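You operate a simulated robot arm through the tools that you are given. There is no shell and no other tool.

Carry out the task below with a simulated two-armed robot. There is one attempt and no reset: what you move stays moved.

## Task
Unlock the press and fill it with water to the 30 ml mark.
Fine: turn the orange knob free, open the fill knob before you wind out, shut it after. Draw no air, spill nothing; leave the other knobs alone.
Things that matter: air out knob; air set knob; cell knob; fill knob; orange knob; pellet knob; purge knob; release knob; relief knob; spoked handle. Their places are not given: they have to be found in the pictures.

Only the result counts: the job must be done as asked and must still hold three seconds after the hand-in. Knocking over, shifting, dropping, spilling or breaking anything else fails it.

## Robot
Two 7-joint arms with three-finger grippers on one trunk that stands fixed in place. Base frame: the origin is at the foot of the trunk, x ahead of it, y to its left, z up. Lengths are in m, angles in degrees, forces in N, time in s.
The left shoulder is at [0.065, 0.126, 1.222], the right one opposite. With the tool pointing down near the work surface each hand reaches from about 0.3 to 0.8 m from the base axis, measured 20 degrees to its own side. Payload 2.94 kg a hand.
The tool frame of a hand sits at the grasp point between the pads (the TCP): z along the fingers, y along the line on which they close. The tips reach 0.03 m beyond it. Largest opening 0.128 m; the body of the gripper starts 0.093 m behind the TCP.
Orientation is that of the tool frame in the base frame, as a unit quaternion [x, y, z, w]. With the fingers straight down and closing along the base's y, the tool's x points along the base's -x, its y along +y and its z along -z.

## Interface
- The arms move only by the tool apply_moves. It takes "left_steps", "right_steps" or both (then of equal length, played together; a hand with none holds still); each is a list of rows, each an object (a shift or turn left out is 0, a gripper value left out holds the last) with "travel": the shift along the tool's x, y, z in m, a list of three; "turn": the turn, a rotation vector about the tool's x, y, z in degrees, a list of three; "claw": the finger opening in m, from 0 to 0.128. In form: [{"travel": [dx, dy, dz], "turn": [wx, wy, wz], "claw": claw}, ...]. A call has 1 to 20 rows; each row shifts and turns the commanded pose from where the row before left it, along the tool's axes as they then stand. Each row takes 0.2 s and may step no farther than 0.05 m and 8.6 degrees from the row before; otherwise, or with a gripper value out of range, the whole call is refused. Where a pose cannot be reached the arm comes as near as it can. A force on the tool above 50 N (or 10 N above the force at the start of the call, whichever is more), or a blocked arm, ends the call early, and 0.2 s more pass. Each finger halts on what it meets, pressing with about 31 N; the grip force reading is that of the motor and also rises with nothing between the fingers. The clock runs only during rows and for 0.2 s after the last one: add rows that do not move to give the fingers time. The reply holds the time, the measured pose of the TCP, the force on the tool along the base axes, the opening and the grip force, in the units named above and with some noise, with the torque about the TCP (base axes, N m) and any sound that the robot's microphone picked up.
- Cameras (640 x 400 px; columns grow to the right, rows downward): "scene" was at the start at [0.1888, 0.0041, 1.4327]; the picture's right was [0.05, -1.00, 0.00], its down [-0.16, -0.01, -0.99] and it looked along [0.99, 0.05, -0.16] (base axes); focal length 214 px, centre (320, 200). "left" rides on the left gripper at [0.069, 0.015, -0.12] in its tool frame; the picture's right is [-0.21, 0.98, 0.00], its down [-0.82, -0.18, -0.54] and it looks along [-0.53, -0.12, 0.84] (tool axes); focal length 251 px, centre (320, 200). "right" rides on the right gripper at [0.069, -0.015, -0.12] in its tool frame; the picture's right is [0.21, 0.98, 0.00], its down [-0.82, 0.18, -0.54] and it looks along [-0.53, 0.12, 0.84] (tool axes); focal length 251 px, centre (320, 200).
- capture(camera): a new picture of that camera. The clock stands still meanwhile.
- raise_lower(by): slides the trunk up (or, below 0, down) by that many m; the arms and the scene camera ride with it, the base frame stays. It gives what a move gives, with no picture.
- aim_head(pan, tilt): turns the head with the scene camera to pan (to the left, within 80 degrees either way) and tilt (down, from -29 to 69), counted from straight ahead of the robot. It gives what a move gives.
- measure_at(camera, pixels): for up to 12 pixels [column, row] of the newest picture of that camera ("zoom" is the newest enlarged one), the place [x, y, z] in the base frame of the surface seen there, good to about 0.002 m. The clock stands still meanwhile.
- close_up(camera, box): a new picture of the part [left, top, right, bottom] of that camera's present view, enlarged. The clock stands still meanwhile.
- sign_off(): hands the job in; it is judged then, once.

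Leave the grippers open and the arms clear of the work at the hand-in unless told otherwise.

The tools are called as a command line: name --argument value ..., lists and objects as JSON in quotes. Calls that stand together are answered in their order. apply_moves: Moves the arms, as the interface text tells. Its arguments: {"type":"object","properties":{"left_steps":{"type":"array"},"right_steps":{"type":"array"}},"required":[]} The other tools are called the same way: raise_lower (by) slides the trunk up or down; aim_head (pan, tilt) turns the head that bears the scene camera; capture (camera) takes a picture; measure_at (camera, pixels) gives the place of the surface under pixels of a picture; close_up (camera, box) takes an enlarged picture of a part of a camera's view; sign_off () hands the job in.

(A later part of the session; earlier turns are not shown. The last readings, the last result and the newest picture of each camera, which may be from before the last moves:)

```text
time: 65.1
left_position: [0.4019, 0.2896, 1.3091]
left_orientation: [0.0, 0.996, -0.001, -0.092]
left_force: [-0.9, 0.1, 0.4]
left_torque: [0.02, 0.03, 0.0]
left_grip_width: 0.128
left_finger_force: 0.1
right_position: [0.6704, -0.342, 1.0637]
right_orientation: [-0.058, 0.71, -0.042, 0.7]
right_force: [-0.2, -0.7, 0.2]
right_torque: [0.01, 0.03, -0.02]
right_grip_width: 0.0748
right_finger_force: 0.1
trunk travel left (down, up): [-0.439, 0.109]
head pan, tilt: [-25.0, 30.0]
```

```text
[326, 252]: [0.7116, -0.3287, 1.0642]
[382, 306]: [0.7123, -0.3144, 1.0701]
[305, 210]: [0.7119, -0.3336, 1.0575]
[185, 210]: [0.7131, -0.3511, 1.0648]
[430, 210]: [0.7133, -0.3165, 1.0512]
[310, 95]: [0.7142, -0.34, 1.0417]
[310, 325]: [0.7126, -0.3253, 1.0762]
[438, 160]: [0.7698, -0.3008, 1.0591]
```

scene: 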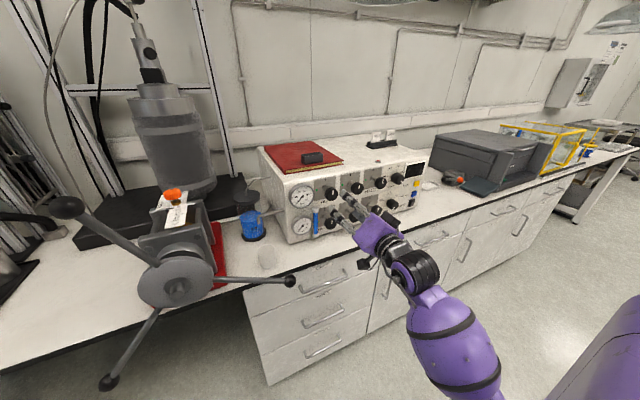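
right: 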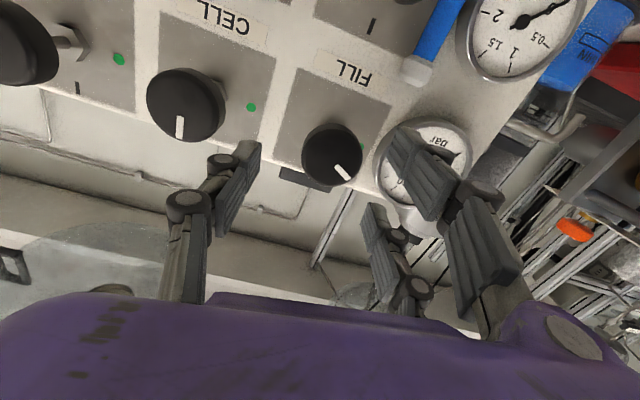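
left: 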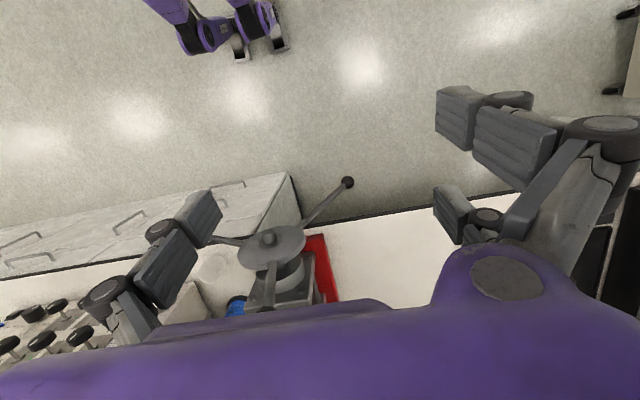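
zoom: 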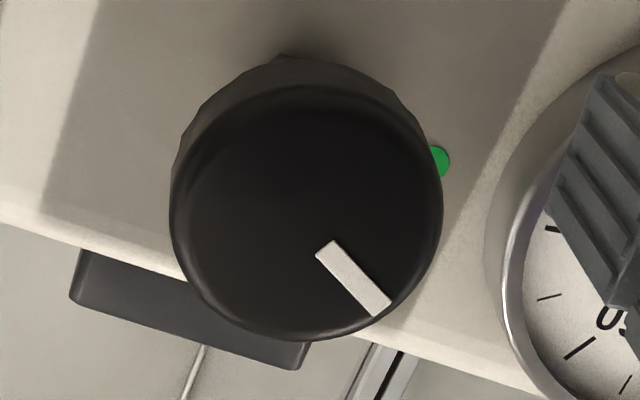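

The hand camera's numbers scatter a bit. I'll back the hand off further (0.08 m) and down-right so the scene camera can see the FILL knob.

apply_moves --right_steps '[{"travel": [0, 0, -0.04]}, {"travel": [0.02, -0.03, -0.02]}, {"travel": [0.02, -0.03, -0.02]}, {}]'

close_up --camera "scene" --box '[295, 165, 385, 245]'

```text
time: 66.1
left_position: [0.4051, 0.29, 1.3093]
left_orientation: [0.0, 0.996, -0.001, -0.092]
left_force: [-0.3, 0.2, 0.6]
left_torque: [0.01, -0.02, -0.03]
left_grip_width: 0.1279
left_finger_force: 0.2
right_position: [0.591, -0.4059, 1.0351]
right_orientation: [-0.057, 0.711, -0.042, 0.7]
right_force: [0.2, -0.1, 0.2]
right_torque: [-0.02, -0.01, 0.04]
right_grip_width: 0.0751
right_finger_force: 0.1
trunk travel left (down, up): [-0.439, 0.109]
head pan, tilt: [-25.0, 30.0]
```

```text
5.00 times, centred on (340, 205) of scene
```

zoom: 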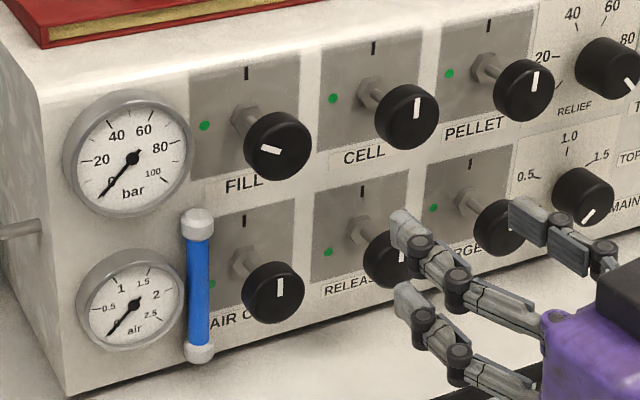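

The FILL mark is now about 65° round; 25° more brings it onto the green dot. I'll roll the hand to +35° and realign on the knob axis (y −0.336, z 1.0655).

apply_moves --right_steps '[{"turn": [0, 0, 8.6]}, {"turn": [0, 0, 8.6]}, {"turn": [0, 0, 8.6]}, {"turn": [0, 0, 8.6]}, {"turn": [0, 0, 8.6]}, {"travel": [0.008, 0.037, 0.02]}, {"travel": [0.007, 0.0375, 0.02]}, {}, {}]'

capture --camera "right"

```text
time: 68.1
left_position: [0.4047, 0.2891, 1.3097]
left_orientation: [0.0, 0.996, -0.001, -0.091]
left_force: [0.9, -0.1, 0.2]
left_torque: [-0.03, 0.02, -0.03]
left_grip_width: 0.1282
left_finger_force: 0.0
right_position: [0.63, -0.3385, 1.0659]
right_orientation: [0.209, 0.682, 0.216, 0.667]
right_force: [-0.1, 0.0, 0.1]
right_torque: [0.01, 0.01, 0.0]
right_grip_width: 0.0748
right_finger_force: 0.0
trunk travel left (down, up): [-0.439, 0.109]
head pan, tilt: [-25.0, 30.0]
```

```text
taken
```

right: 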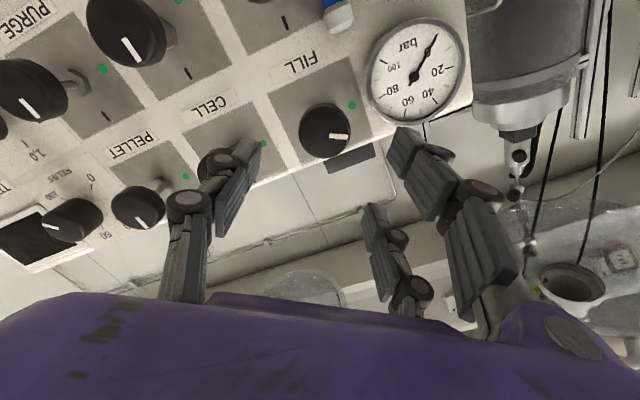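

Good alignment. Advance 0.088 m, close on the knob, and look.

apply_moves --right_steps '[{"travel": [0, 0.001, 0.03]}, {"travel": [0, 0.0006, 0.03]}, {"travel": [0, 0, 0.028]}, {}, {"claw": 0.055}, {"claw": 0.03}, {"claw": 0.03}, {"claw": 0.03}]'

capture --camera "right"

```text
time: 69.9
left_position: [0.4042, 0.2896, 1.3101]
left_orientation: [0.0, 0.996, 0.001, -0.092]
left_force: [0.3, 0.2, 0.6]
left_torque: [0.02, 0.04, -0.01]
left_grip_width: 0.1282
left_finger_force: 0.0
right_position: [0.7175, -0.3376, 1.0604]
right_orientation: [0.209, 0.682, 0.216, 0.667]
right_force: [-0.3, -3.2, -4.2]
right_torque: [-0.03, 0.03, -0.62]
right_grip_width: 0.0359
right_finger_force: 45.5
trunk travel left (down, up): [-0.439, 0.109]
head pan, tilt: [-25.0, 30.0]
```

```text
taken
```

right: 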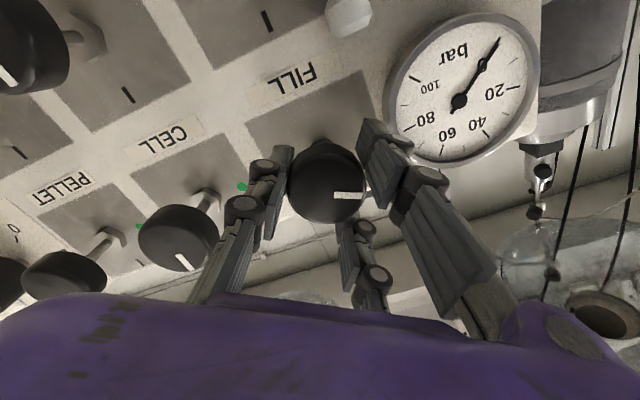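

The knob is held (mark at (348,195) in the hand camera). Turn 25° anticlockwise.

apply_moves --right_steps '[{"turn": [0, 0, -8.4], "claw": 0.03}, {"turn": [0, 0, -8.4]}, {"turn": [0, 0, -8.4]}, {}]'

capture --camera "right"

```text
time: 70.9
left_position: [0.4045, 0.2878, 1.3111]
left_orientation: [0.0, 0.996, -0.001, -0.091]
left_force: [-0.6, 0.0, -0.5]
left_torque: [0.0, 0.0, 0.01]
left_grip_width: 0.1282
left_finger_force: 0.0
right_position: [0.7186, -0.3358, 1.0613]
right_orientation: [0.055, 0.712, 0.065, 0.697]
right_force: [-6.2, -8.2, -13.2]
right_torque: [-0.05, 0.47, -0.71]
right_grip_width: 0.0344
right_finger_force: 45.1
trunk travel left (down, up): [-0.439, 0.109]
head pan, tilt: [-25.0, 30.0]
```

```text
taken
```

right: 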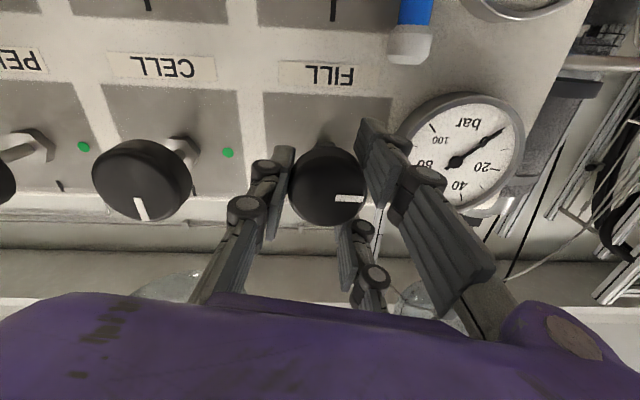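

The mark now points horizontally to the left. Open, back off and check with the scene camera.

apply_moves --right_steps '[{"claw": 0.075}, {"claw": 0.075}, {"travel": [0, 0, -0.03]}, {"travel": [0, 0, -0.04]}, {"travel": [0.02, -0.03, -0.02]}, {"travel": [0.02, -0.03, -0.02]}, {}]'

close_up --camera "scene" --box '[295, 165, 385, 245]'

```text
time: 72.5
left_position: [0.4045, 0.2897, 1.3092]
left_orientation: [0.0, 0.996, -0.001, -0.092]
left_force: [-0.5, -0.3, -1.2]
left_torque: [0.0, 0.02, -0.01]
left_grip_width: 0.1278
left_finger_force: 0.0
right_position: [0.6079, -0.3877, 1.0177]
right_orientation: [0.055, 0.711, 0.067, 0.698]
right_force: [0.3, -0.2, 0.6]
right_torque: [-0.01, 0.01, -0.01]
right_grip_width: 0.0752
right_finger_force: 0.0
trunk travel left (down, up): [-0.439, 0.109]
head pan, tilt: [-25.0, 30.0]
```

```text
5.00 times, centred on (340, 205) of scene
```

zoom: 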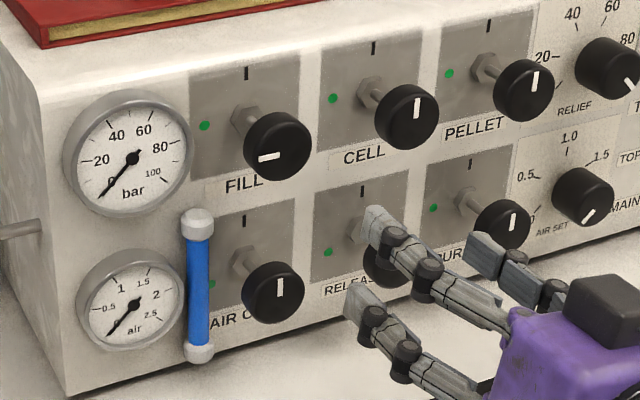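

FILL is open: its mark points level to the green dot, and the other knobs are untouched. Now the handle. I'll aim the head at it and measure the spokes, balls, hub and table edge.

aim_head --pan 10 --tilt 40

capture --camera "scene"

```text
time: 73.5
left_position: [0.4036, 0.2898, 1.3102]
left_orientation: [0.001, 0.996, 0.0, -0.091]
left_force: [-0.5, -0.1, -0.5]
left_torque: [0.0, 0.02, 0.01]
left_grip_width: 0.1278
left_finger_force: 0.2
right_position: [0.6088, -0.39, 1.0174]
right_orientation: [0.054, 0.711, 0.066, 0.698]
right_force: [0.4, 0.9, 0.2]
right_torque: [-0.01, 0.03, 0.01]
right_grip_width: 0.0749
right_finger_force: 0.0
trunk travel left (down, up): [-0.439, 0.109]
head pan, tilt: [10.0, 40.0]
```

```text
taken
```

scene: 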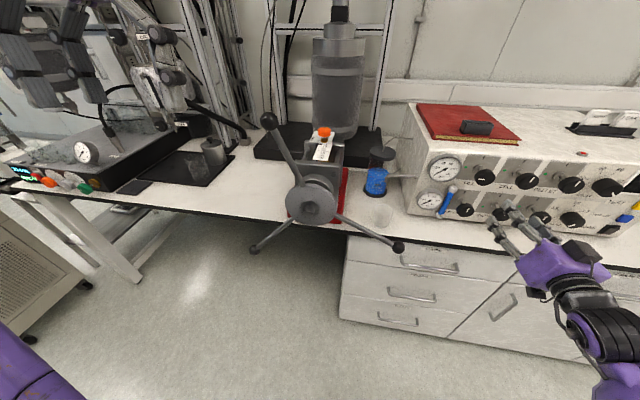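

close_up --camera "scene" --box '[240, 105, 410, 260]'

measure_at --camera "scene" --pixels '[[268, 121], [398, 247], [255, 249], [313, 200], [278, 145], [288, 168], [340, 216], [375, 236], [285, 226], [265, 241], [240, 212], [200, 205]]'

```text
2.58 times, centred on (325, 182) of scene
```

zoom: 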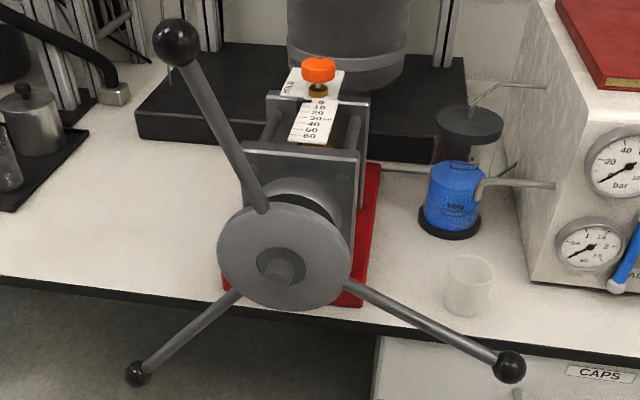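

```text
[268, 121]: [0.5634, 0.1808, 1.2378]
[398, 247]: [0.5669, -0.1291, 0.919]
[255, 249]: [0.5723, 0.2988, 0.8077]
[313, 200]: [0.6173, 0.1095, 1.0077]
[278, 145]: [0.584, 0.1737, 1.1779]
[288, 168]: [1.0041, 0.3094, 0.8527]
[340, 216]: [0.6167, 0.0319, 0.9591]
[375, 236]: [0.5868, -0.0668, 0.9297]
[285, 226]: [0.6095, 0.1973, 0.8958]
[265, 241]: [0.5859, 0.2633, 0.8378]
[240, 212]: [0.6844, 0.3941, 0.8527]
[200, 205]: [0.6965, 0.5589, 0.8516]
```

The table top is at z≈0.8525. From the balls, the handle's centre is about (y 0.120, z 0.976), ball radius circle 0.262 m, spokes at about 15°, 135° and 254° (from up toward left). I'll measure the table's front edge and a few more spoke points in an enlarged view.

close_up --camera "scene" --box '[240, 105, 410, 260]'

measure_at --camera "zoom" --pixels '[[100, 286], [100, 292], [100, 300], [230, 300], [560, 370], [225, 145], [245, 190], [283, 270], [230, 245], [340, 245], [280, 207], [400, 316]]'

```text
2.58 times, centred on (325, 182) of scene
```

zoom: 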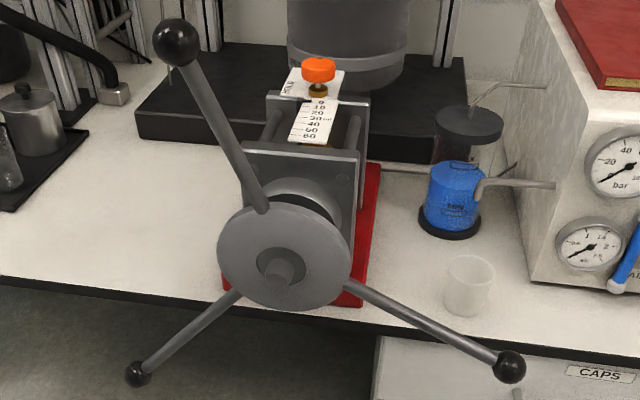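

```text
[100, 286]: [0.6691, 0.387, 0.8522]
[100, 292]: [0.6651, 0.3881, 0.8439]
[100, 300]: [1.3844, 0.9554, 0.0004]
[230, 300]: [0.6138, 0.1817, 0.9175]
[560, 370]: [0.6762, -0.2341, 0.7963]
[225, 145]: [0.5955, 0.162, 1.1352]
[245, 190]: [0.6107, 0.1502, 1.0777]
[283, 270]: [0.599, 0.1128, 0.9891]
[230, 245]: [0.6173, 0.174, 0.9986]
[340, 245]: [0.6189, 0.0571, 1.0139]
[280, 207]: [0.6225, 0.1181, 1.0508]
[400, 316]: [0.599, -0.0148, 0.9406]
```

The table edge is at x≈0.667, so a closed-finger peg reaching x≈0.62 will clear it. The spoke's centre line is at x≈0.60 for r≈0.18. I'll push the spokes with the left hand's closed fingers, pointing forward, down the left side (anticlockwise = wind out). First I bring the left hand out to the left and pitch it forward.

apply_moves --left_steps '[{"travel": [-0.0327, 0.026, 0.0163], "claw": 0.0}, {"travel": [-0.0327, 0.026, 0.0163]}, {"travel": [-0.0327, 0.026, 0.0163]}, {"travel": [-0.0327, 0.026, 0.0163]}, {"travel": [-0.0327, 0.026, 0.0163]}, {"turn": [0, -8.4, 0]}, {"turn": [0, -8.4, 0]}, {"turn": [0, -8.4, 0]}, {"turn": [0, -8.4, 0]}, {"turn": [0, -8.4, 0]}, {"turn": [0, -8.4, 0]}, {}]'

capture --camera "scene"

```text
time: 76.1
left_position: [0.5497, 0.4191, 1.1999]
left_orientation: [0.0, 0.94, 0.0, 0.341]
left_force: [-0.2, 0.4, 1.0]
left_torque: [0.0, 0.01, -0.01]
left_grip_width: 0.0
left_finger_force: 3.3
right_position: [0.6091, -0.3897, 1.0169]
right_orientation: [0.054, 0.711, 0.065, 0.698]
right_force: [-0.1, 0.4, 0.0]
right_torque: [0.01, -0.05, 0.0]
right_grip_width: 0.0748
right_finger_force: 0.0
trunk travel left (down, up): [-0.439, 0.109]
head pan, tilt: [10.0, 40.0]
```

```text
taken
```

scene: 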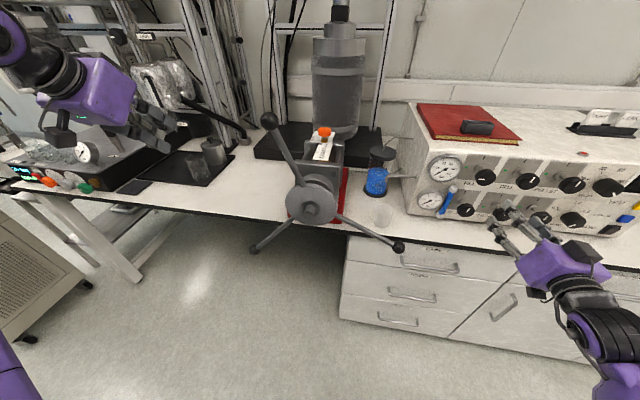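

Pitching the left hand the remaining 50° to point forward.

apply_moves --left_steps '[{"travel": [0.0, 0, 0.04]}, {"turn": [0, -8.4, 0]}, {"turn": [0, -8.4, 0]}, {"turn": [0, -8.4, 0]}, {"turn": [0, -8.4, 0]}, {"turn": [0, -8.4, 0]}, {"turn": [0, -8.2, 0]}, {}]'

```text
time: 77.9
left_position: [0.5729, 0.4184, 1.1693]
left_orientation: [0.0, 0.706, -0.001, 0.708]
left_force: [0.1, -0.6, 1.5]
left_torque: [0.04, -0.02, -0.01]
left_grip_width: 0.0
left_finger_force: 2.7
right_position: [0.6073, -0.3895, 1.0174]
right_orientation: [0.055, 0.711, 0.065, 0.698]
right_force: [0.6, -0.2, 0.7]
right_torque: [-0.02, 0.01, -0.01]
right_grip_width: 0.0751
right_finger_force: 0.0
trunk travel left (down, up): [-0.439, 0.109]
head pan, tilt: [10.0, 40.0]
```

The left hand now points straight forward at (0.573, 0.418, 1.169). I'll go across in front of the top spoke (tip at x≈0.575, spoke front ≈0.592) to its right side at y≈0.133, z≈1.155.

apply_moves --left_steps '[{"travel": [0.002, -0.03, -0.01]}, {"travel": [0.002, -0.035, -0.01]}, {"travel": [0.002, -0.04, -0.008]}, {"travel": [0.002, -0.045, 0]}, {"travel": [0.002, -0.045, 0]}, {"travel": [0.002, -0.045, 0]}, {"travel": [0.002, -0.045, 0]}, {}, {}]'

capture --camera "scene"

```text
time: 79.9
left_position: [0.553, 0.3432, 1.1642]
left_orientation: [0.001, 0.706, -0.001, 0.708]
left_force: [0.4, 0.5, -0.1]
left_torque: [-0.03, 0.02, 0.01]
left_grip_width: 0.0
left_finger_force: 2.8
left hand out of reach, approached as far as the arm can: row 3, 4, 5, 6, 7
right_position: [0.6086, -0.3889, 1.0175]
right_orientation: [0.054, 0.711, 0.066, 0.698]
right_force: [0.5, 0.3, 0.1]
right_torque: [0.0, -0.06, -0.02]
right_grip_width: 0.0749
right_finger_force: 0.1
trunk travel left (down, up): [-0.439, 0.109]
head pan, tilt: [10.0, 40.0]
```

```text
taken
```

scene: 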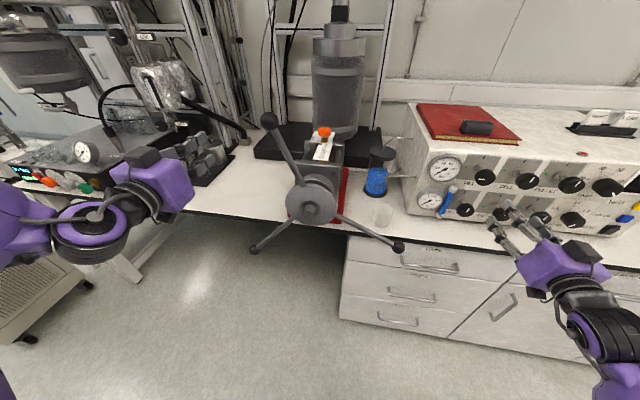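

With the hand pointing straight forward the left arm cannot reach right of y≈0.34 (the wrist bends too much). I'll try instead with the fingers tilted forward-down (about 55–60°), which suits the arm better. First back to the left, then tilt back to 60° with heading slightly to the right.

apply_moves --left_steps '[{"travel": [0, 0.04, -0.0]}, {"turn": [0, 8, 0]}, {"turn": [0, 8, 0]}, {"turn": [0, 8, 0]}, {"turn": [0, 8, 0]}, {}]'

```text
time: 81.3
left_position: [0.5535, 0.385, 1.1631]
left_orientation: [0.0, 0.874, -0.001, 0.485]
left_force: [0.4, -0.1, 0.3]
left_torque: [-0.05, -0.01, -0.05]
left_grip_width: 0.0
left_finger_force: 3.2
right_position: [0.6085, -0.3883, 1.0174]
right_orientation: [0.055, 0.711, 0.065, 0.698]
right_force: [0.0, -0.3, 0.1]
right_torque: [0.0, 0.03, 0.01]
right_grip_width: 0.0751
right_finger_force: 0.1
trunk travel left (down, up): [-0.439, 0.109]
head pan, tilt: [10.0, 40.0]
```

Tilt is 58°. Now cross in front of the top spoke to y≈0.133, keeping the tips at x≈0.57.

apply_moves --left_steps '[{"travel": [0.002, -0.042, -0.004]}, {"travel": [0.002, -0.042, -0.004]}, {"travel": [0.001, -0.042, 0]}, {"travel": [0, -0.042, 0]}, {"travel": [0, -0.042, 0]}, {"travel": [0, -0.042, 0]}, {}, {}]'

capture --camera "scene"

```text
time: 83.1
left_position: [0.5563, 0.1418, 1.154]
left_orientation: [-0.003, 0.874, 0.001, 0.486]
left_force: [-7.0, 16.3, 1.4]
left_torque: [-0.39, -0.06, 0.44]
left_grip_width: 0.0
left_finger_force: 5.1
left hand out of reach, approached as far as the arm can: row 4
right_position: [0.6086, -0.3882, 1.0191]
right_orientation: [0.053, 0.71, 0.064, 0.699]
right_force: [-0.3, 0.4, -0.5]
right_torque: [0.02, 0.0, 0.02]
right_grip_width: 0.075
right_finger_force: 0.0
trunk travel left (down, up): [-0.439, 0.109]
head pan, tilt: [10.0, 40.0]
```

```text
taken
```

scene: 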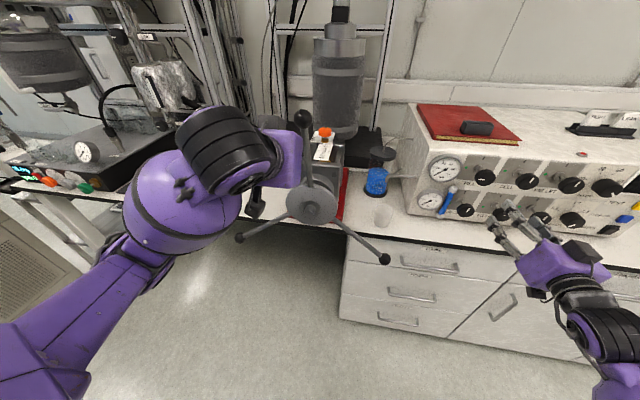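

The hand touched the top spoke and turned the handle a little clockwise (top ball moved to (305,118)). I'll look at the scale pointer to learn which way that is.

close_up --camera "scene" --box '[285, 110, 365, 180]'

close_up --camera "scene" --box '[220, 100, 400, 270]'

measure_at --camera "scene" --pixels '[[305, 118], [384, 258], [240, 237], [312, 208], [306, 190]]'

```text
5.71 times, centred on (325, 145) of scene
```

zoom: 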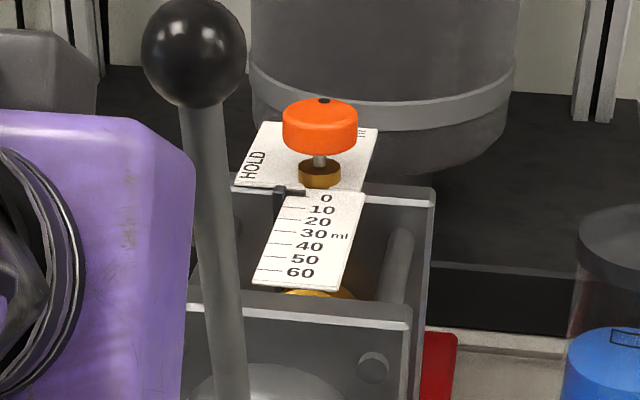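

```text
2.35 times, centred on (310, 185) of scene
```

zoom: 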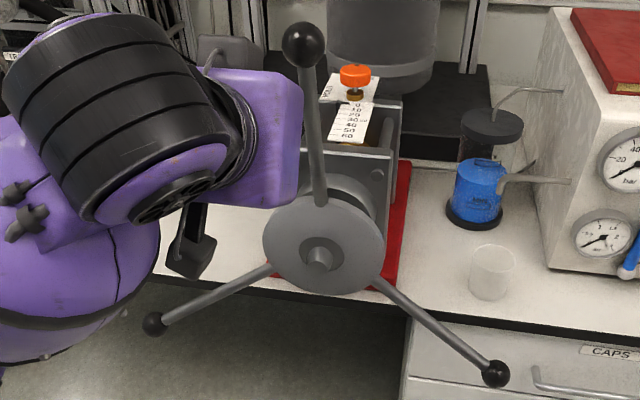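

```text
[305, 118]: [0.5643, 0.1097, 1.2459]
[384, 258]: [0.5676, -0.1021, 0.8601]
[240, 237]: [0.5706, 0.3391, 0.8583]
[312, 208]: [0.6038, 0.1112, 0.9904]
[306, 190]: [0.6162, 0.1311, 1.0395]
```

close_up --camera "scene" --box '[310, 132, 350, 162]'

measure_at --camera "zoom" --pixels '[[220, 130], [160, 120], [200, 125], [250, 150], [240, 200], [225, 260]]'

```text
13.33 times, centred on (330, 147) of scene
```

zoom: 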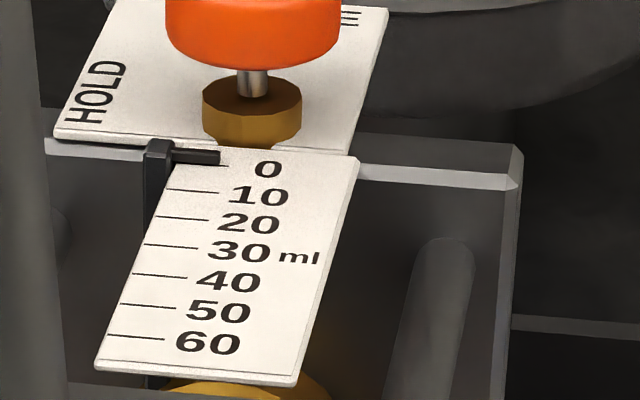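

```text
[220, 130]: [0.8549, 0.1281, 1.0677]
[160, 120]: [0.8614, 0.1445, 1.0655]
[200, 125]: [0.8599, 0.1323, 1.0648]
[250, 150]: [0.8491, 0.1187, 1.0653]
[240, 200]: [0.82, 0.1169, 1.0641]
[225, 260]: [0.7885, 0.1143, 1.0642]
```

The pointer still reads 0. I'll look through the left hand camera to see what touched the spoke.

capture --camera "left"

aim_head --pan -20 --tilt 35

capture --camera "right"

```text
taken
```

left: 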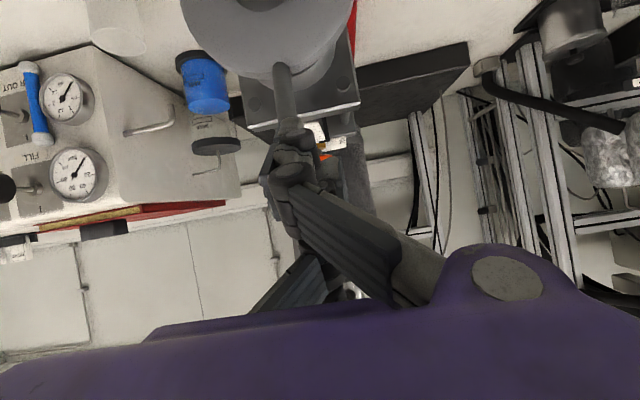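

```text
time: 84.1
left_position: [0.5558, 0.1407, 1.1554]
left_orientation: [-0.002, 0.874, -0.001, 0.486]
left_force: [-10.0, 16.6, -1.5]
left_torque: [-0.35, -0.17, 0.4]
left_grip_width: 0.0
left_finger_force: 4.9
right_position: [0.6074, -0.3856, 1.0192]
right_orientation: [0.053, 0.71, 0.065, 0.699]
right_force: [0.8, 0.3, 0.1]
right_torque: [0.01, -0.02, 0.02]
right_grip_width: 0.075
right_finger_force: 0.2
trunk travel left (down, up): [-0.439, 0.109]
head pan, tilt: [-20.0, 35.0]
```

```text
taken
```

right: 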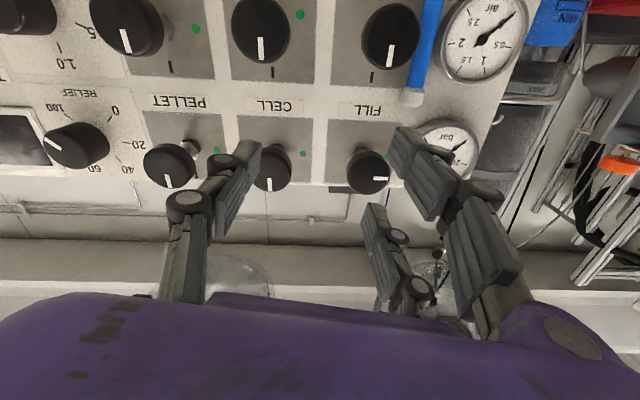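

The closed fingertips were pressing the spoke from its left side. To find the wind-out direction safely I'll now turn anticlockwise by pushing down on the lower-left spoke (ball C near (240,237)). First I move the hand left and down, clear of the spokes.

apply_moves --left_steps '[{"travel": [0, 0.03, -0.01]}, {"travel": [0.018, 0.035, -0.012]}, {"travel": [0.025, 0.035, 0.01]}, {"travel": [0.03, 0.03, 0.02]}, {"travel": [0.03, 0.03, 0.02]}, {"travel": [0.03, 0.025, 0.02]}, {}, {}]'

aim_head --pan 10 --tilt 40

capture --camera "scene"

```text
time: 85.9
left_position: [0.5554, 0.3267, 1.0238]
left_orientation: [0.0, 0.874, -0.001, 0.486]
left_force: [0.0, -0.1, 0.5]
left_torque: [0.04, 0.04, -0.02]
left_grip_width: 0.0
left_finger_force: 3.1
left hand out of reach, approached as far as the arm can: row 1, 2
right_position: [0.6085, -0.3887, 1.0172]
right_orientation: [0.055, 0.711, 0.065, 0.698]
right_force: [0.0, 0.5, 0.4]
right_torque: [-0.01, -0.02, -0.03]
right_grip_width: 0.0751
right_finger_force: 0.0
trunk travel left (down, up): [-0.439, 0.109]
head pan, tilt: [-20.0, 35.0]
```

```text
time: 86.8
left_position: [0.5555, 0.327, 1.0234]
left_orientation: [-0.001, 0.874, 0.0, 0.485]
left_force: [0.2, -0.9, 0.7]
left_torque: [0.02, 0.02, -0.01]
left_grip_width: 0.0001
left_finger_force: 3.1
right_position: [0.6091, -0.3894, 1.0181]
right_orientation: [0.055, 0.711, 0.065, 0.698]
right_force: [0.8, -0.5, 0.7]
right_torque: [0.03, -0.03, 0.0]
right_grip_width: 0.0748
right_finger_force: 0.1
trunk travel left (down, up): [-0.439, 0.109]
head pan, tilt: [10.0, 40.0]
```

```text
taken
```

scene: 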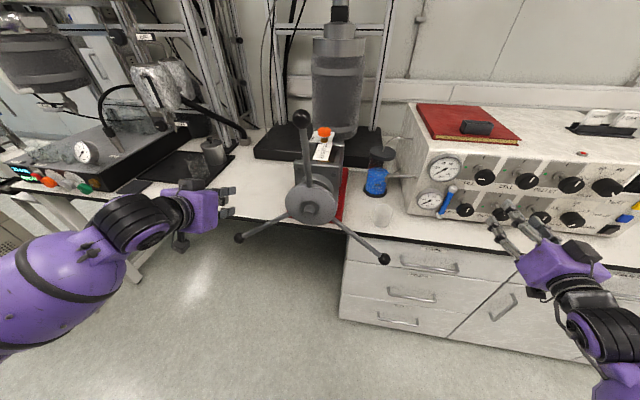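

The handle stayed where it was. Now I insert the closed fingers above the lower-left spoke at about (0.60, 0.295, 0.94).

apply_moves --left_steps '[{"travel": [0.0157, -0.0107, 0.0272]}, {"travel": [0.0157, -0.0107, 0.0272]}, {"travel": [0.0157, -0.0107, 0.0272]}, {}, {}]'

capture --camera "scene"

capture --camera "left"

```text
time: 88.0
left_position: [0.6017, 0.2926, 0.938]
left_orientation: [0.0, 0.875, -0.001, 0.485]
left_force: [0.2, 0.1, -0.6]
left_torque: [0.04, 0.01, 0.02]
left_grip_width: 0.0
left_finger_force: 3.4
right_position: [0.6077, -0.3888, 1.0161]
right_orientation: [0.055, 0.711, 0.066, 0.698]
right_force: [-0.1, 0.1, 0.5]
right_torque: [-0.01, 0.02, -0.01]
right_grip_width: 0.075
right_finger_force: 0.0
trunk travel left (down, up): [-0.439, 0.109]
head pan, tilt: [10.0, 40.0]
```

```text
taken
```

scene: 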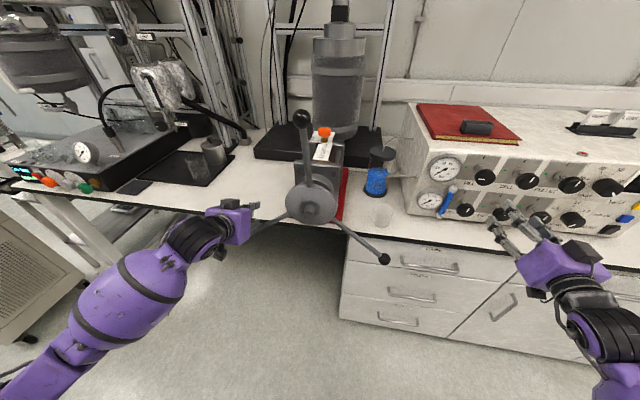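

```text
taken
```

left: 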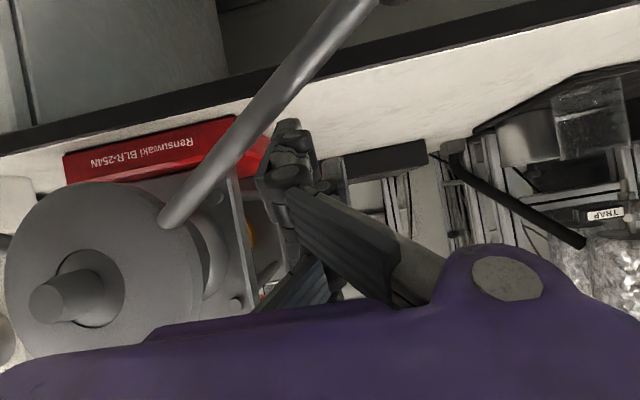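

The closed fingers sit just above the spoke. I'll push along the circle, anticlockwise, about 30°.

apply_moves --left_steps '[{"travel": [0.0127, -0.004, 0.0079]}, {"travel": [0.0124, -0.0053, 0.0077]}, {"travel": [0.0119, -0.0066, 0.0074]}, {"travel": [0.0114, -0.0078, 0.0071]}, {"travel": [0.0108, -0.0089, 0.0067]}, {"travel": [0.0101, -0.01, 0.0063]}, {}]'

capture --camera "scene"

close_up --camera "scene" --box '[310, 132, 350, 162]'

```text
time: 89.6
left_position: [0.601, 0.253, 0.8549]
left_orientation: [0.0, 0.874, 0.0, 0.486]
left_force: [0.4, 2.5, 2.1]
left_torque: [0.09, -0.04, -0.04]
left_grip_width: 0.0
left_finger_force: 2.9
right_position: [0.6087, -0.3882, 1.0178]
right_orientation: [0.055, 0.711, 0.066, 0.698]
right_force: [0.6, -0.1, 0.5]
right_torque: [0.02, 0.0, 0.04]
right_grip_width: 0.0749
right_finger_force: 0.1
trunk travel left (down, up): [-0.439, 0.109]
head pan, tilt: [10.0, 40.0]
```

```text
taken
```

scene: 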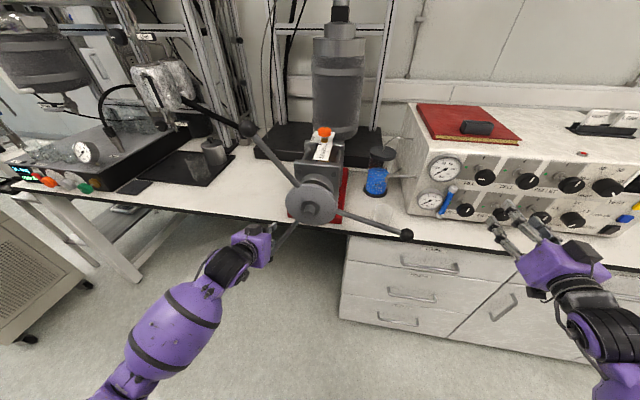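

```text
13.33 times, centred on (330, 147) of scene
```

zoom: 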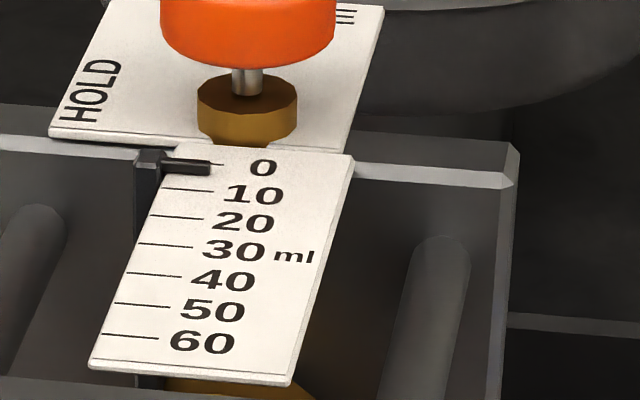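

Anticlockwise is wind-out: the pointer has moved from above the 0 tick to just below it, with only 3 N of force. I'll measure the handle angle and pointer.

measure_at --camera "scene" --pixels '[[248, 130], [407, 234], [312, 207]]'

measure_at --camera "zoom" --pixels '[[190, 167], [215, 163], [195, 190], [185, 217], [175, 246], [160, 276], [150, 306], [135, 337]]'

```text
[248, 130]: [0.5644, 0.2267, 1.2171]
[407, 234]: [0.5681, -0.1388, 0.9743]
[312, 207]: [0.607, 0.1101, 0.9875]
```

```text
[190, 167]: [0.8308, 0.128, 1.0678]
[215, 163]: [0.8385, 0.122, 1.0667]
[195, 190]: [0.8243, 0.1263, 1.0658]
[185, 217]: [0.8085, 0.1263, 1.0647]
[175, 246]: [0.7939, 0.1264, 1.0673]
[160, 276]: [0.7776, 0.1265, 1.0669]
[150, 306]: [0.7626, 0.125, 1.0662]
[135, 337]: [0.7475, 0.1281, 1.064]
```

To read the pointer properly I'll enlarge further and measure several points on the pointer bar and ticks.

close_up --camera "scene" --box '[315, 138, 335, 152]'

measure_at --camera "zoom" --pixels '[[250, 155], [250, 165], [250, 175], [250, 185], [300, 165], [300, 180], [200, 160], [200, 175], [330, 150], [340, 165], [280, 215], [250, 260]]'

```text
16.00 times, centred on (325, 145) of scene
```

zoom: 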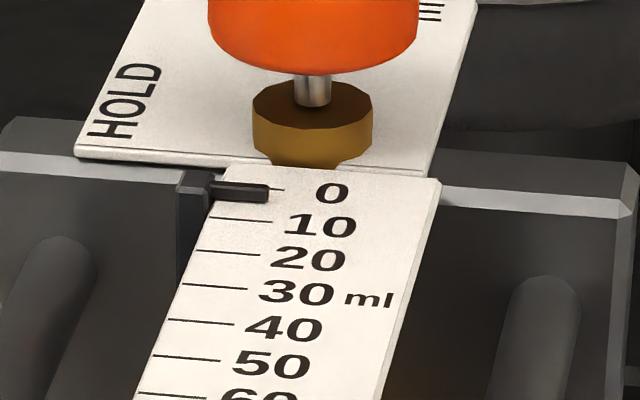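

```text
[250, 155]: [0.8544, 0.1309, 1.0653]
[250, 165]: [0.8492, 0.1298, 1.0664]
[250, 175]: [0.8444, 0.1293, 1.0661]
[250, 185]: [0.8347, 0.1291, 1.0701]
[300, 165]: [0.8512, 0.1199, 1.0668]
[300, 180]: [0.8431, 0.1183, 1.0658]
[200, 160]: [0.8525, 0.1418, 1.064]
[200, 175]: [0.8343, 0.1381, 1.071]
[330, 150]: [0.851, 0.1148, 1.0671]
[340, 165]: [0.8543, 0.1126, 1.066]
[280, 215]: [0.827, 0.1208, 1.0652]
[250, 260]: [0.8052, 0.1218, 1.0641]
```

Top of the pointer bar is ~5 mm above the plate, so it must be read with care; it now reads about 1–3 ml, and roughly 8° of handle makes 1 ml. I'll continue pushing this spoke down and through the bottom (about 40° more), then re-measure.

apply_moves --left_steps '[{"travel": [0.0023, -0.024, 0.0133]}, {"travel": [0.0119, -0.019, 0.0074]}, {"travel": [0.0093, -0.021, 0.0058]}, {"travel": [0.0068, -0.022, 0.0042]}, {"travel": [0.0045, -0.0233, 0.0028]}, {"travel": [0.0014, -0.0237, 0.0009]}, {}]'

capture --camera "scene"

close_up --camera "scene" --box '[310, 136, 340, 160]'

```text
time: 91.2
left_position: [0.6103, 0.1207, 0.8087]
left_orientation: [0.0, 0.875, -0.001, 0.485]
left_force: [-2.3, 9.8, 1.3]
left_torque: [-0.41, -0.11, -0.02]
left_grip_width: 0.0
left_finger_force: 3.0
right_position: [0.6084, -0.388, 1.0166]
right_orientation: [0.055, 0.711, 0.065, 0.698]
right_force: [-0.1, 0.2, 0.4]
right_torque: [0.02, 0.02, -0.03]
right_grip_width: 0.0753
right_finger_force: 0.2
trunk travel left (down, up): [-0.439, 0.109]
head pan, tilt: [10.0, 40.0]
```

```text
taken
```

scene: 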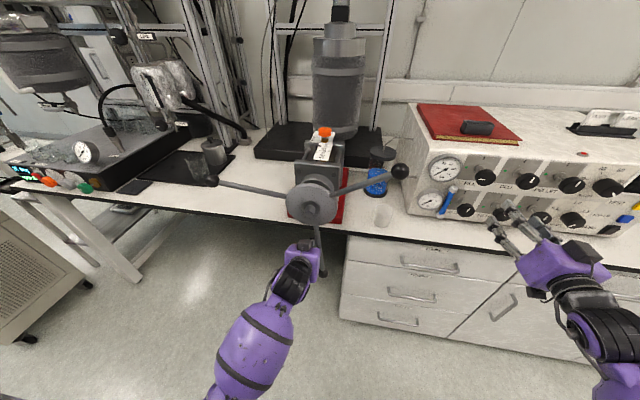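

```text
16.00 times, centred on (325, 148) of scene
```

zoom: 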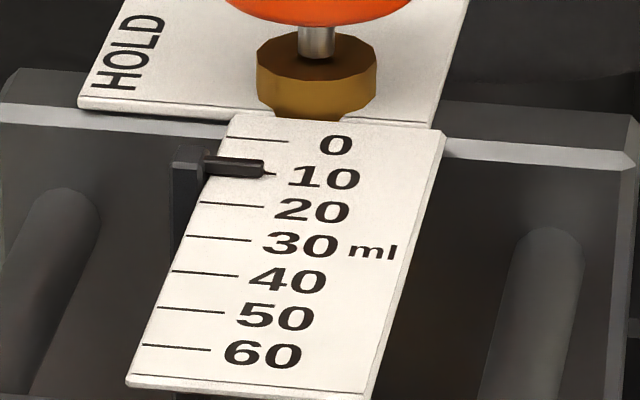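

The pointer is now near 10 ml. I'll measure the balls for the handle angle and the pointer bar's place.

measure_at --camera "zoom" --pixels '[[240, 159], [255, 161], [225, 159], [240, 170], [255, 172], [260, 139], [235, 204], [220, 239]]'

measure_at --camera "scene" --pixels '[[213, 179], [400, 172], [312, 209], [318, 216]]'

```text
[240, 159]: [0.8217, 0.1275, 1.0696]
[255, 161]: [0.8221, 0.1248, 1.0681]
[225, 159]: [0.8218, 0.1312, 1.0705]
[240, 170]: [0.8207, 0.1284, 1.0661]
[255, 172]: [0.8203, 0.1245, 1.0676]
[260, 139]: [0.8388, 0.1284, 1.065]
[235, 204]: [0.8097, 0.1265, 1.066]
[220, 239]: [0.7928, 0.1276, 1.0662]
```

```text
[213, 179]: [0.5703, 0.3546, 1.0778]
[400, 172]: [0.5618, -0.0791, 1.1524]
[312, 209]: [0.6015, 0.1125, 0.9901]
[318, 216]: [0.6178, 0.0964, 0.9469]
```

Handle angle is now about 69° (from 15°), consistent with roughly 6° per ml, so 30 ml should be near 195°. Next stroke on spoke A (ball at (213,179)): withdraw the hand toward me, carry it up in front of the spokes, and re-insert above spoke A.

apply_moves --left_steps '[{"travel": [0, 0.012, 0]}, {"travel": [0.0251, 0, -0.0403]}, {"travel": [0.0251, 0, -0.0403]}, {"travel": [-0.0345, 0.018, -0.0215]}, {"travel": [-0.0345, 0.018, -0.0215]}, {"travel": [-0.0345, 0.018, -0.0215]}, {"travel": [-0.0345, 0.018, -0.0215]}, {"travel": [-0.0345, 0.018, -0.0215]}, {"travel": [-0.0345, 0.018, -0.0215]}, {"travel": [-0.0345, 0.018, -0.0215]}, {}, {}]'

capture --camera "scene"

```text
time: 93.8
left_position: [0.5412, 0.269, 1.0467]
left_orientation: [0.0, 0.874, -0.001, 0.485]
left_force: [0.0, 0.5, 0.2]
left_torque: [0.0, -0.03, -0.01]
left_grip_width: 0.0001
left_finger_force: 2.9
left hand out of reach, approached as far as the arm can: row 7, 8, 9, 10
right_position: [0.6094, -0.3898, 1.018]
right_orientation: [0.055, 0.711, 0.066, 0.698]
right_force: [-0.3, 0.5, 0.6]
right_torque: [0.02, 0.03, -0.03]
right_grip_width: 0.0752
right_finger_force: 0.0
trunk travel left (down, up): [-0.439, 0.109]
head pan, tilt: [10.0, 40.0]
```

```text
taken
```

scene: 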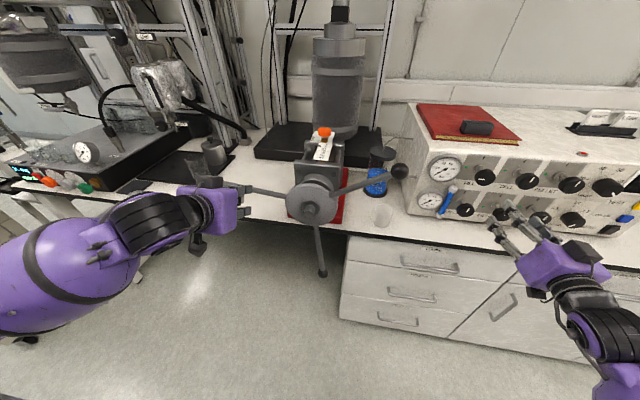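

The hand is in front of spoke A, just above its height. I'll lift 0.045 m and then go in 0.065 m above the spoke.

apply_moves --left_steps '[{"travel": [-0.0191, -0.003, -0.0119]}, {"travel": [-0.0191, -0.003, -0.0119]}, {}, {}]'

```text
time: 94.8
left_position: [0.5464, 0.2692, 1.0897]
left_orientation: [0.0, 0.874, -0.001, 0.486]
left_force: [-0.8, 0.1, -0.5]
left_torque: [-0.02, -0.01, -0.03]
left_grip_width: 0.0
left_finger_force: 3.1
left hand out of reach, approached as far as the arm can: row 1
right_position: [0.6076, -0.389, 1.0176]
right_orientation: [0.055, 0.711, 0.066, 0.698]
right_force: [0.3, -0.3, -0.2]
right_torque: [0.01, 0.0, -0.01]
right_grip_width: 0.0749
right_finger_force: 0.0
trunk travel left (down, up): [-0.439, 0.109]
head pan, tilt: [10.0, 40.0]
```

Raise another 15 mm, then insert 0.062 m forward.

apply_moves --left_steps '[{"travel": [-0.0127, 0, -0.0079]}, {"travel": [-0.0164, 0, 0.0263]}, {"travel": [-0.0164, 0, 0.0263]}, {}, {}]'

capture --camera "left"

close_up --camera "scene" --box '[180, 110, 420, 290]'

```text
time: 96.0
left_position: [0.6062, 0.2718, 1.0925]
left_orientation: [-0.001, 0.874, 0.0, 0.486]
left_force: [-0.5, 0.5, -0.3]
left_torque: [0.02, 0.03, -0.02]
left_grip_width: 0.0001
left_finger_force: 3.0
left hand out of reach, approached as far as the arm can: row 1
right_position: [0.6081, -0.3888, 1.0185]
right_orientation: [0.054, 0.711, 0.065, 0.698]
right_force: [0.1, -0.9, 0.3]
right_torque: [-0.02, -0.01, -0.01]
right_grip_width: 0.0748
right_finger_force: 0.2
trunk travel left (down, up): [-0.439, 0.109]
head pan, tilt: [10.0, 40.0]
```

```text
taken
```

left: 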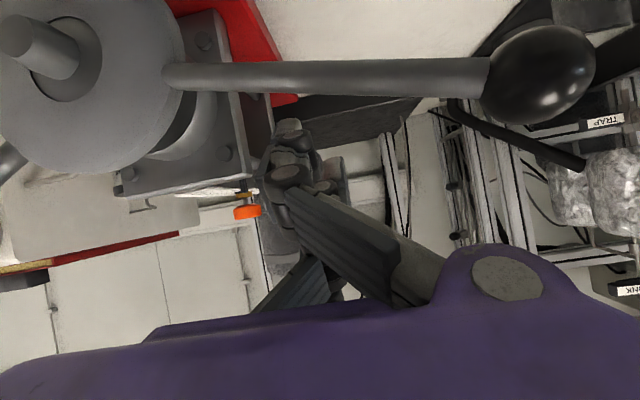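

```text
2.22 times, centred on (300, 200) of scene
```

zoom: 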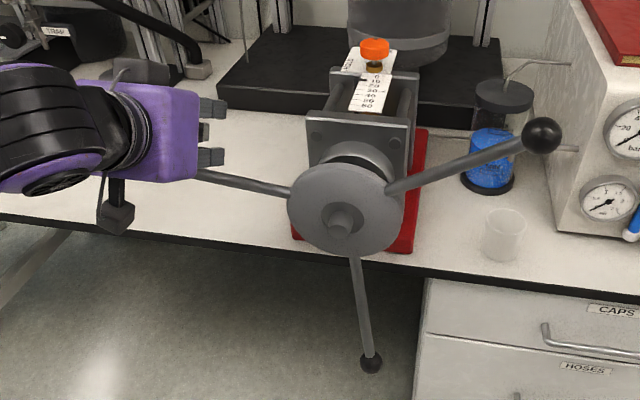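

The fingers sit just above spoke A, inserted past it. I'll push it down along the circle in 20 small rows (TCP to about 132° of arc), gently.

apply_moves --left_steps '[{"travel": [0.0102, 0.004, 0.0063]}, {"travel": [0.0102, 0.004, 0.0064]}, {"travel": [0.0098, 0.0058, 0.0061]}, {"travel": [0.0099, 0.0057, 0.0061]}, {"travel": [0.0104, 0.004, 0.0064]}, {"travel": [0.0104, 0.004, 0.0065]}, {"travel": [0.0108, 0.0023, 0.0067]}, {"travel": [0.0108, 0.0022, 0.0068]}, {"travel": [0.0109, 0.0005, 0.0068]}, {"travel": [0.011, 0.0004, 0.0068]}, {"travel": [0.0108, -0.0023, 0.0067]}, {"travel": [0.0107, -0.0024, 0.0067]}, {"travel": [0.0105, -0.0031, 0.0065]}, {"travel": [0.0105, -0.0031, 0.0066]}, {"travel": [0.0095, -0.0061, 0.0059]}, {"travel": [0.0094, -0.0061, 0.0059]}, {"travel": [0.0093, -0.0063, 0.0058]}, {"travel": [0.0092, -0.0063, 0.0057]}, {"travel": [0.0075, -0.0088, 0.0047]}, {"travel": [0.0075, -0.0089, 0.0046]}]'

capture --camera "scene"

close_up --camera "scene" --box '[310, 136, 340, 160]'

```text
time: 100.2
left_position: [0.6065, 0.2523, 0.8566]
left_orientation: [0.0, 0.875, -0.001, 0.485]
left_force: [-4.0, -0.8, -1.3]
left_torque: [0.0, 0.01, -0.11]
left_grip_width: 0.0
left_finger_force: 3.1
right_position: [0.6084, -0.3892, 1.0161]
right_orientation: [0.055, 0.711, 0.066, 0.698]
right_force: [0.4, 0.1, 0.3]
right_torque: [-0.03, -0.01, -0.01]
right_grip_width: 0.0749
right_finger_force: 0.0
trunk travel left (down, up): [-0.439, 0.109]
head pan, tilt: [10.0, 40.0]
```

```text
taken
```

scene: 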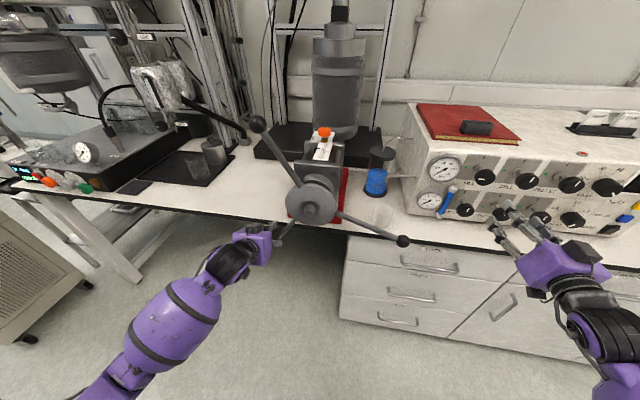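

```text
16.00 times, centred on (325, 148) of scene
```

zoom: 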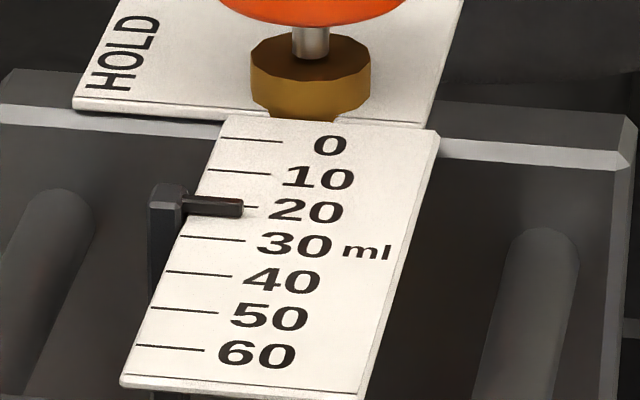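

The pointer reads about 20–21 ml now. I'll measure the handle balls to calibrate degrees per ml.

measure_at --camera "scene" --pixels '[[257, 122], [402, 240]]'

measure_at --camera "zoom" --pixels '[[215, 200], [230, 202], [200, 199], [215, 211], [230, 213], [252, 206], [235, 171], [215, 238], [195, 272]]'

close_up --camera "scene" --box '[355, 135, 425, 215]'

```text
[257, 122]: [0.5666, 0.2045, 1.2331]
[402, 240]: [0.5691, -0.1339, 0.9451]
```

```text
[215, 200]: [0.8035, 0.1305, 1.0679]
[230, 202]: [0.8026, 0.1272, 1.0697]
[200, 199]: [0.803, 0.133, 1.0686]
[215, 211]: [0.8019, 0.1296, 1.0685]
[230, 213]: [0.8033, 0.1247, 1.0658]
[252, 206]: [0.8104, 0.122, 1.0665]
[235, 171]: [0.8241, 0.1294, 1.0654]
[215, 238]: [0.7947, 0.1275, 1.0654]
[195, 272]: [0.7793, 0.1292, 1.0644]
```

```text
5.00 times, centred on (390, 175) of scene
```

zoom: 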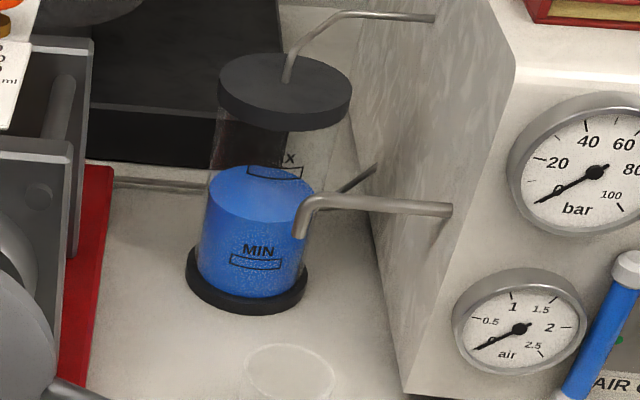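

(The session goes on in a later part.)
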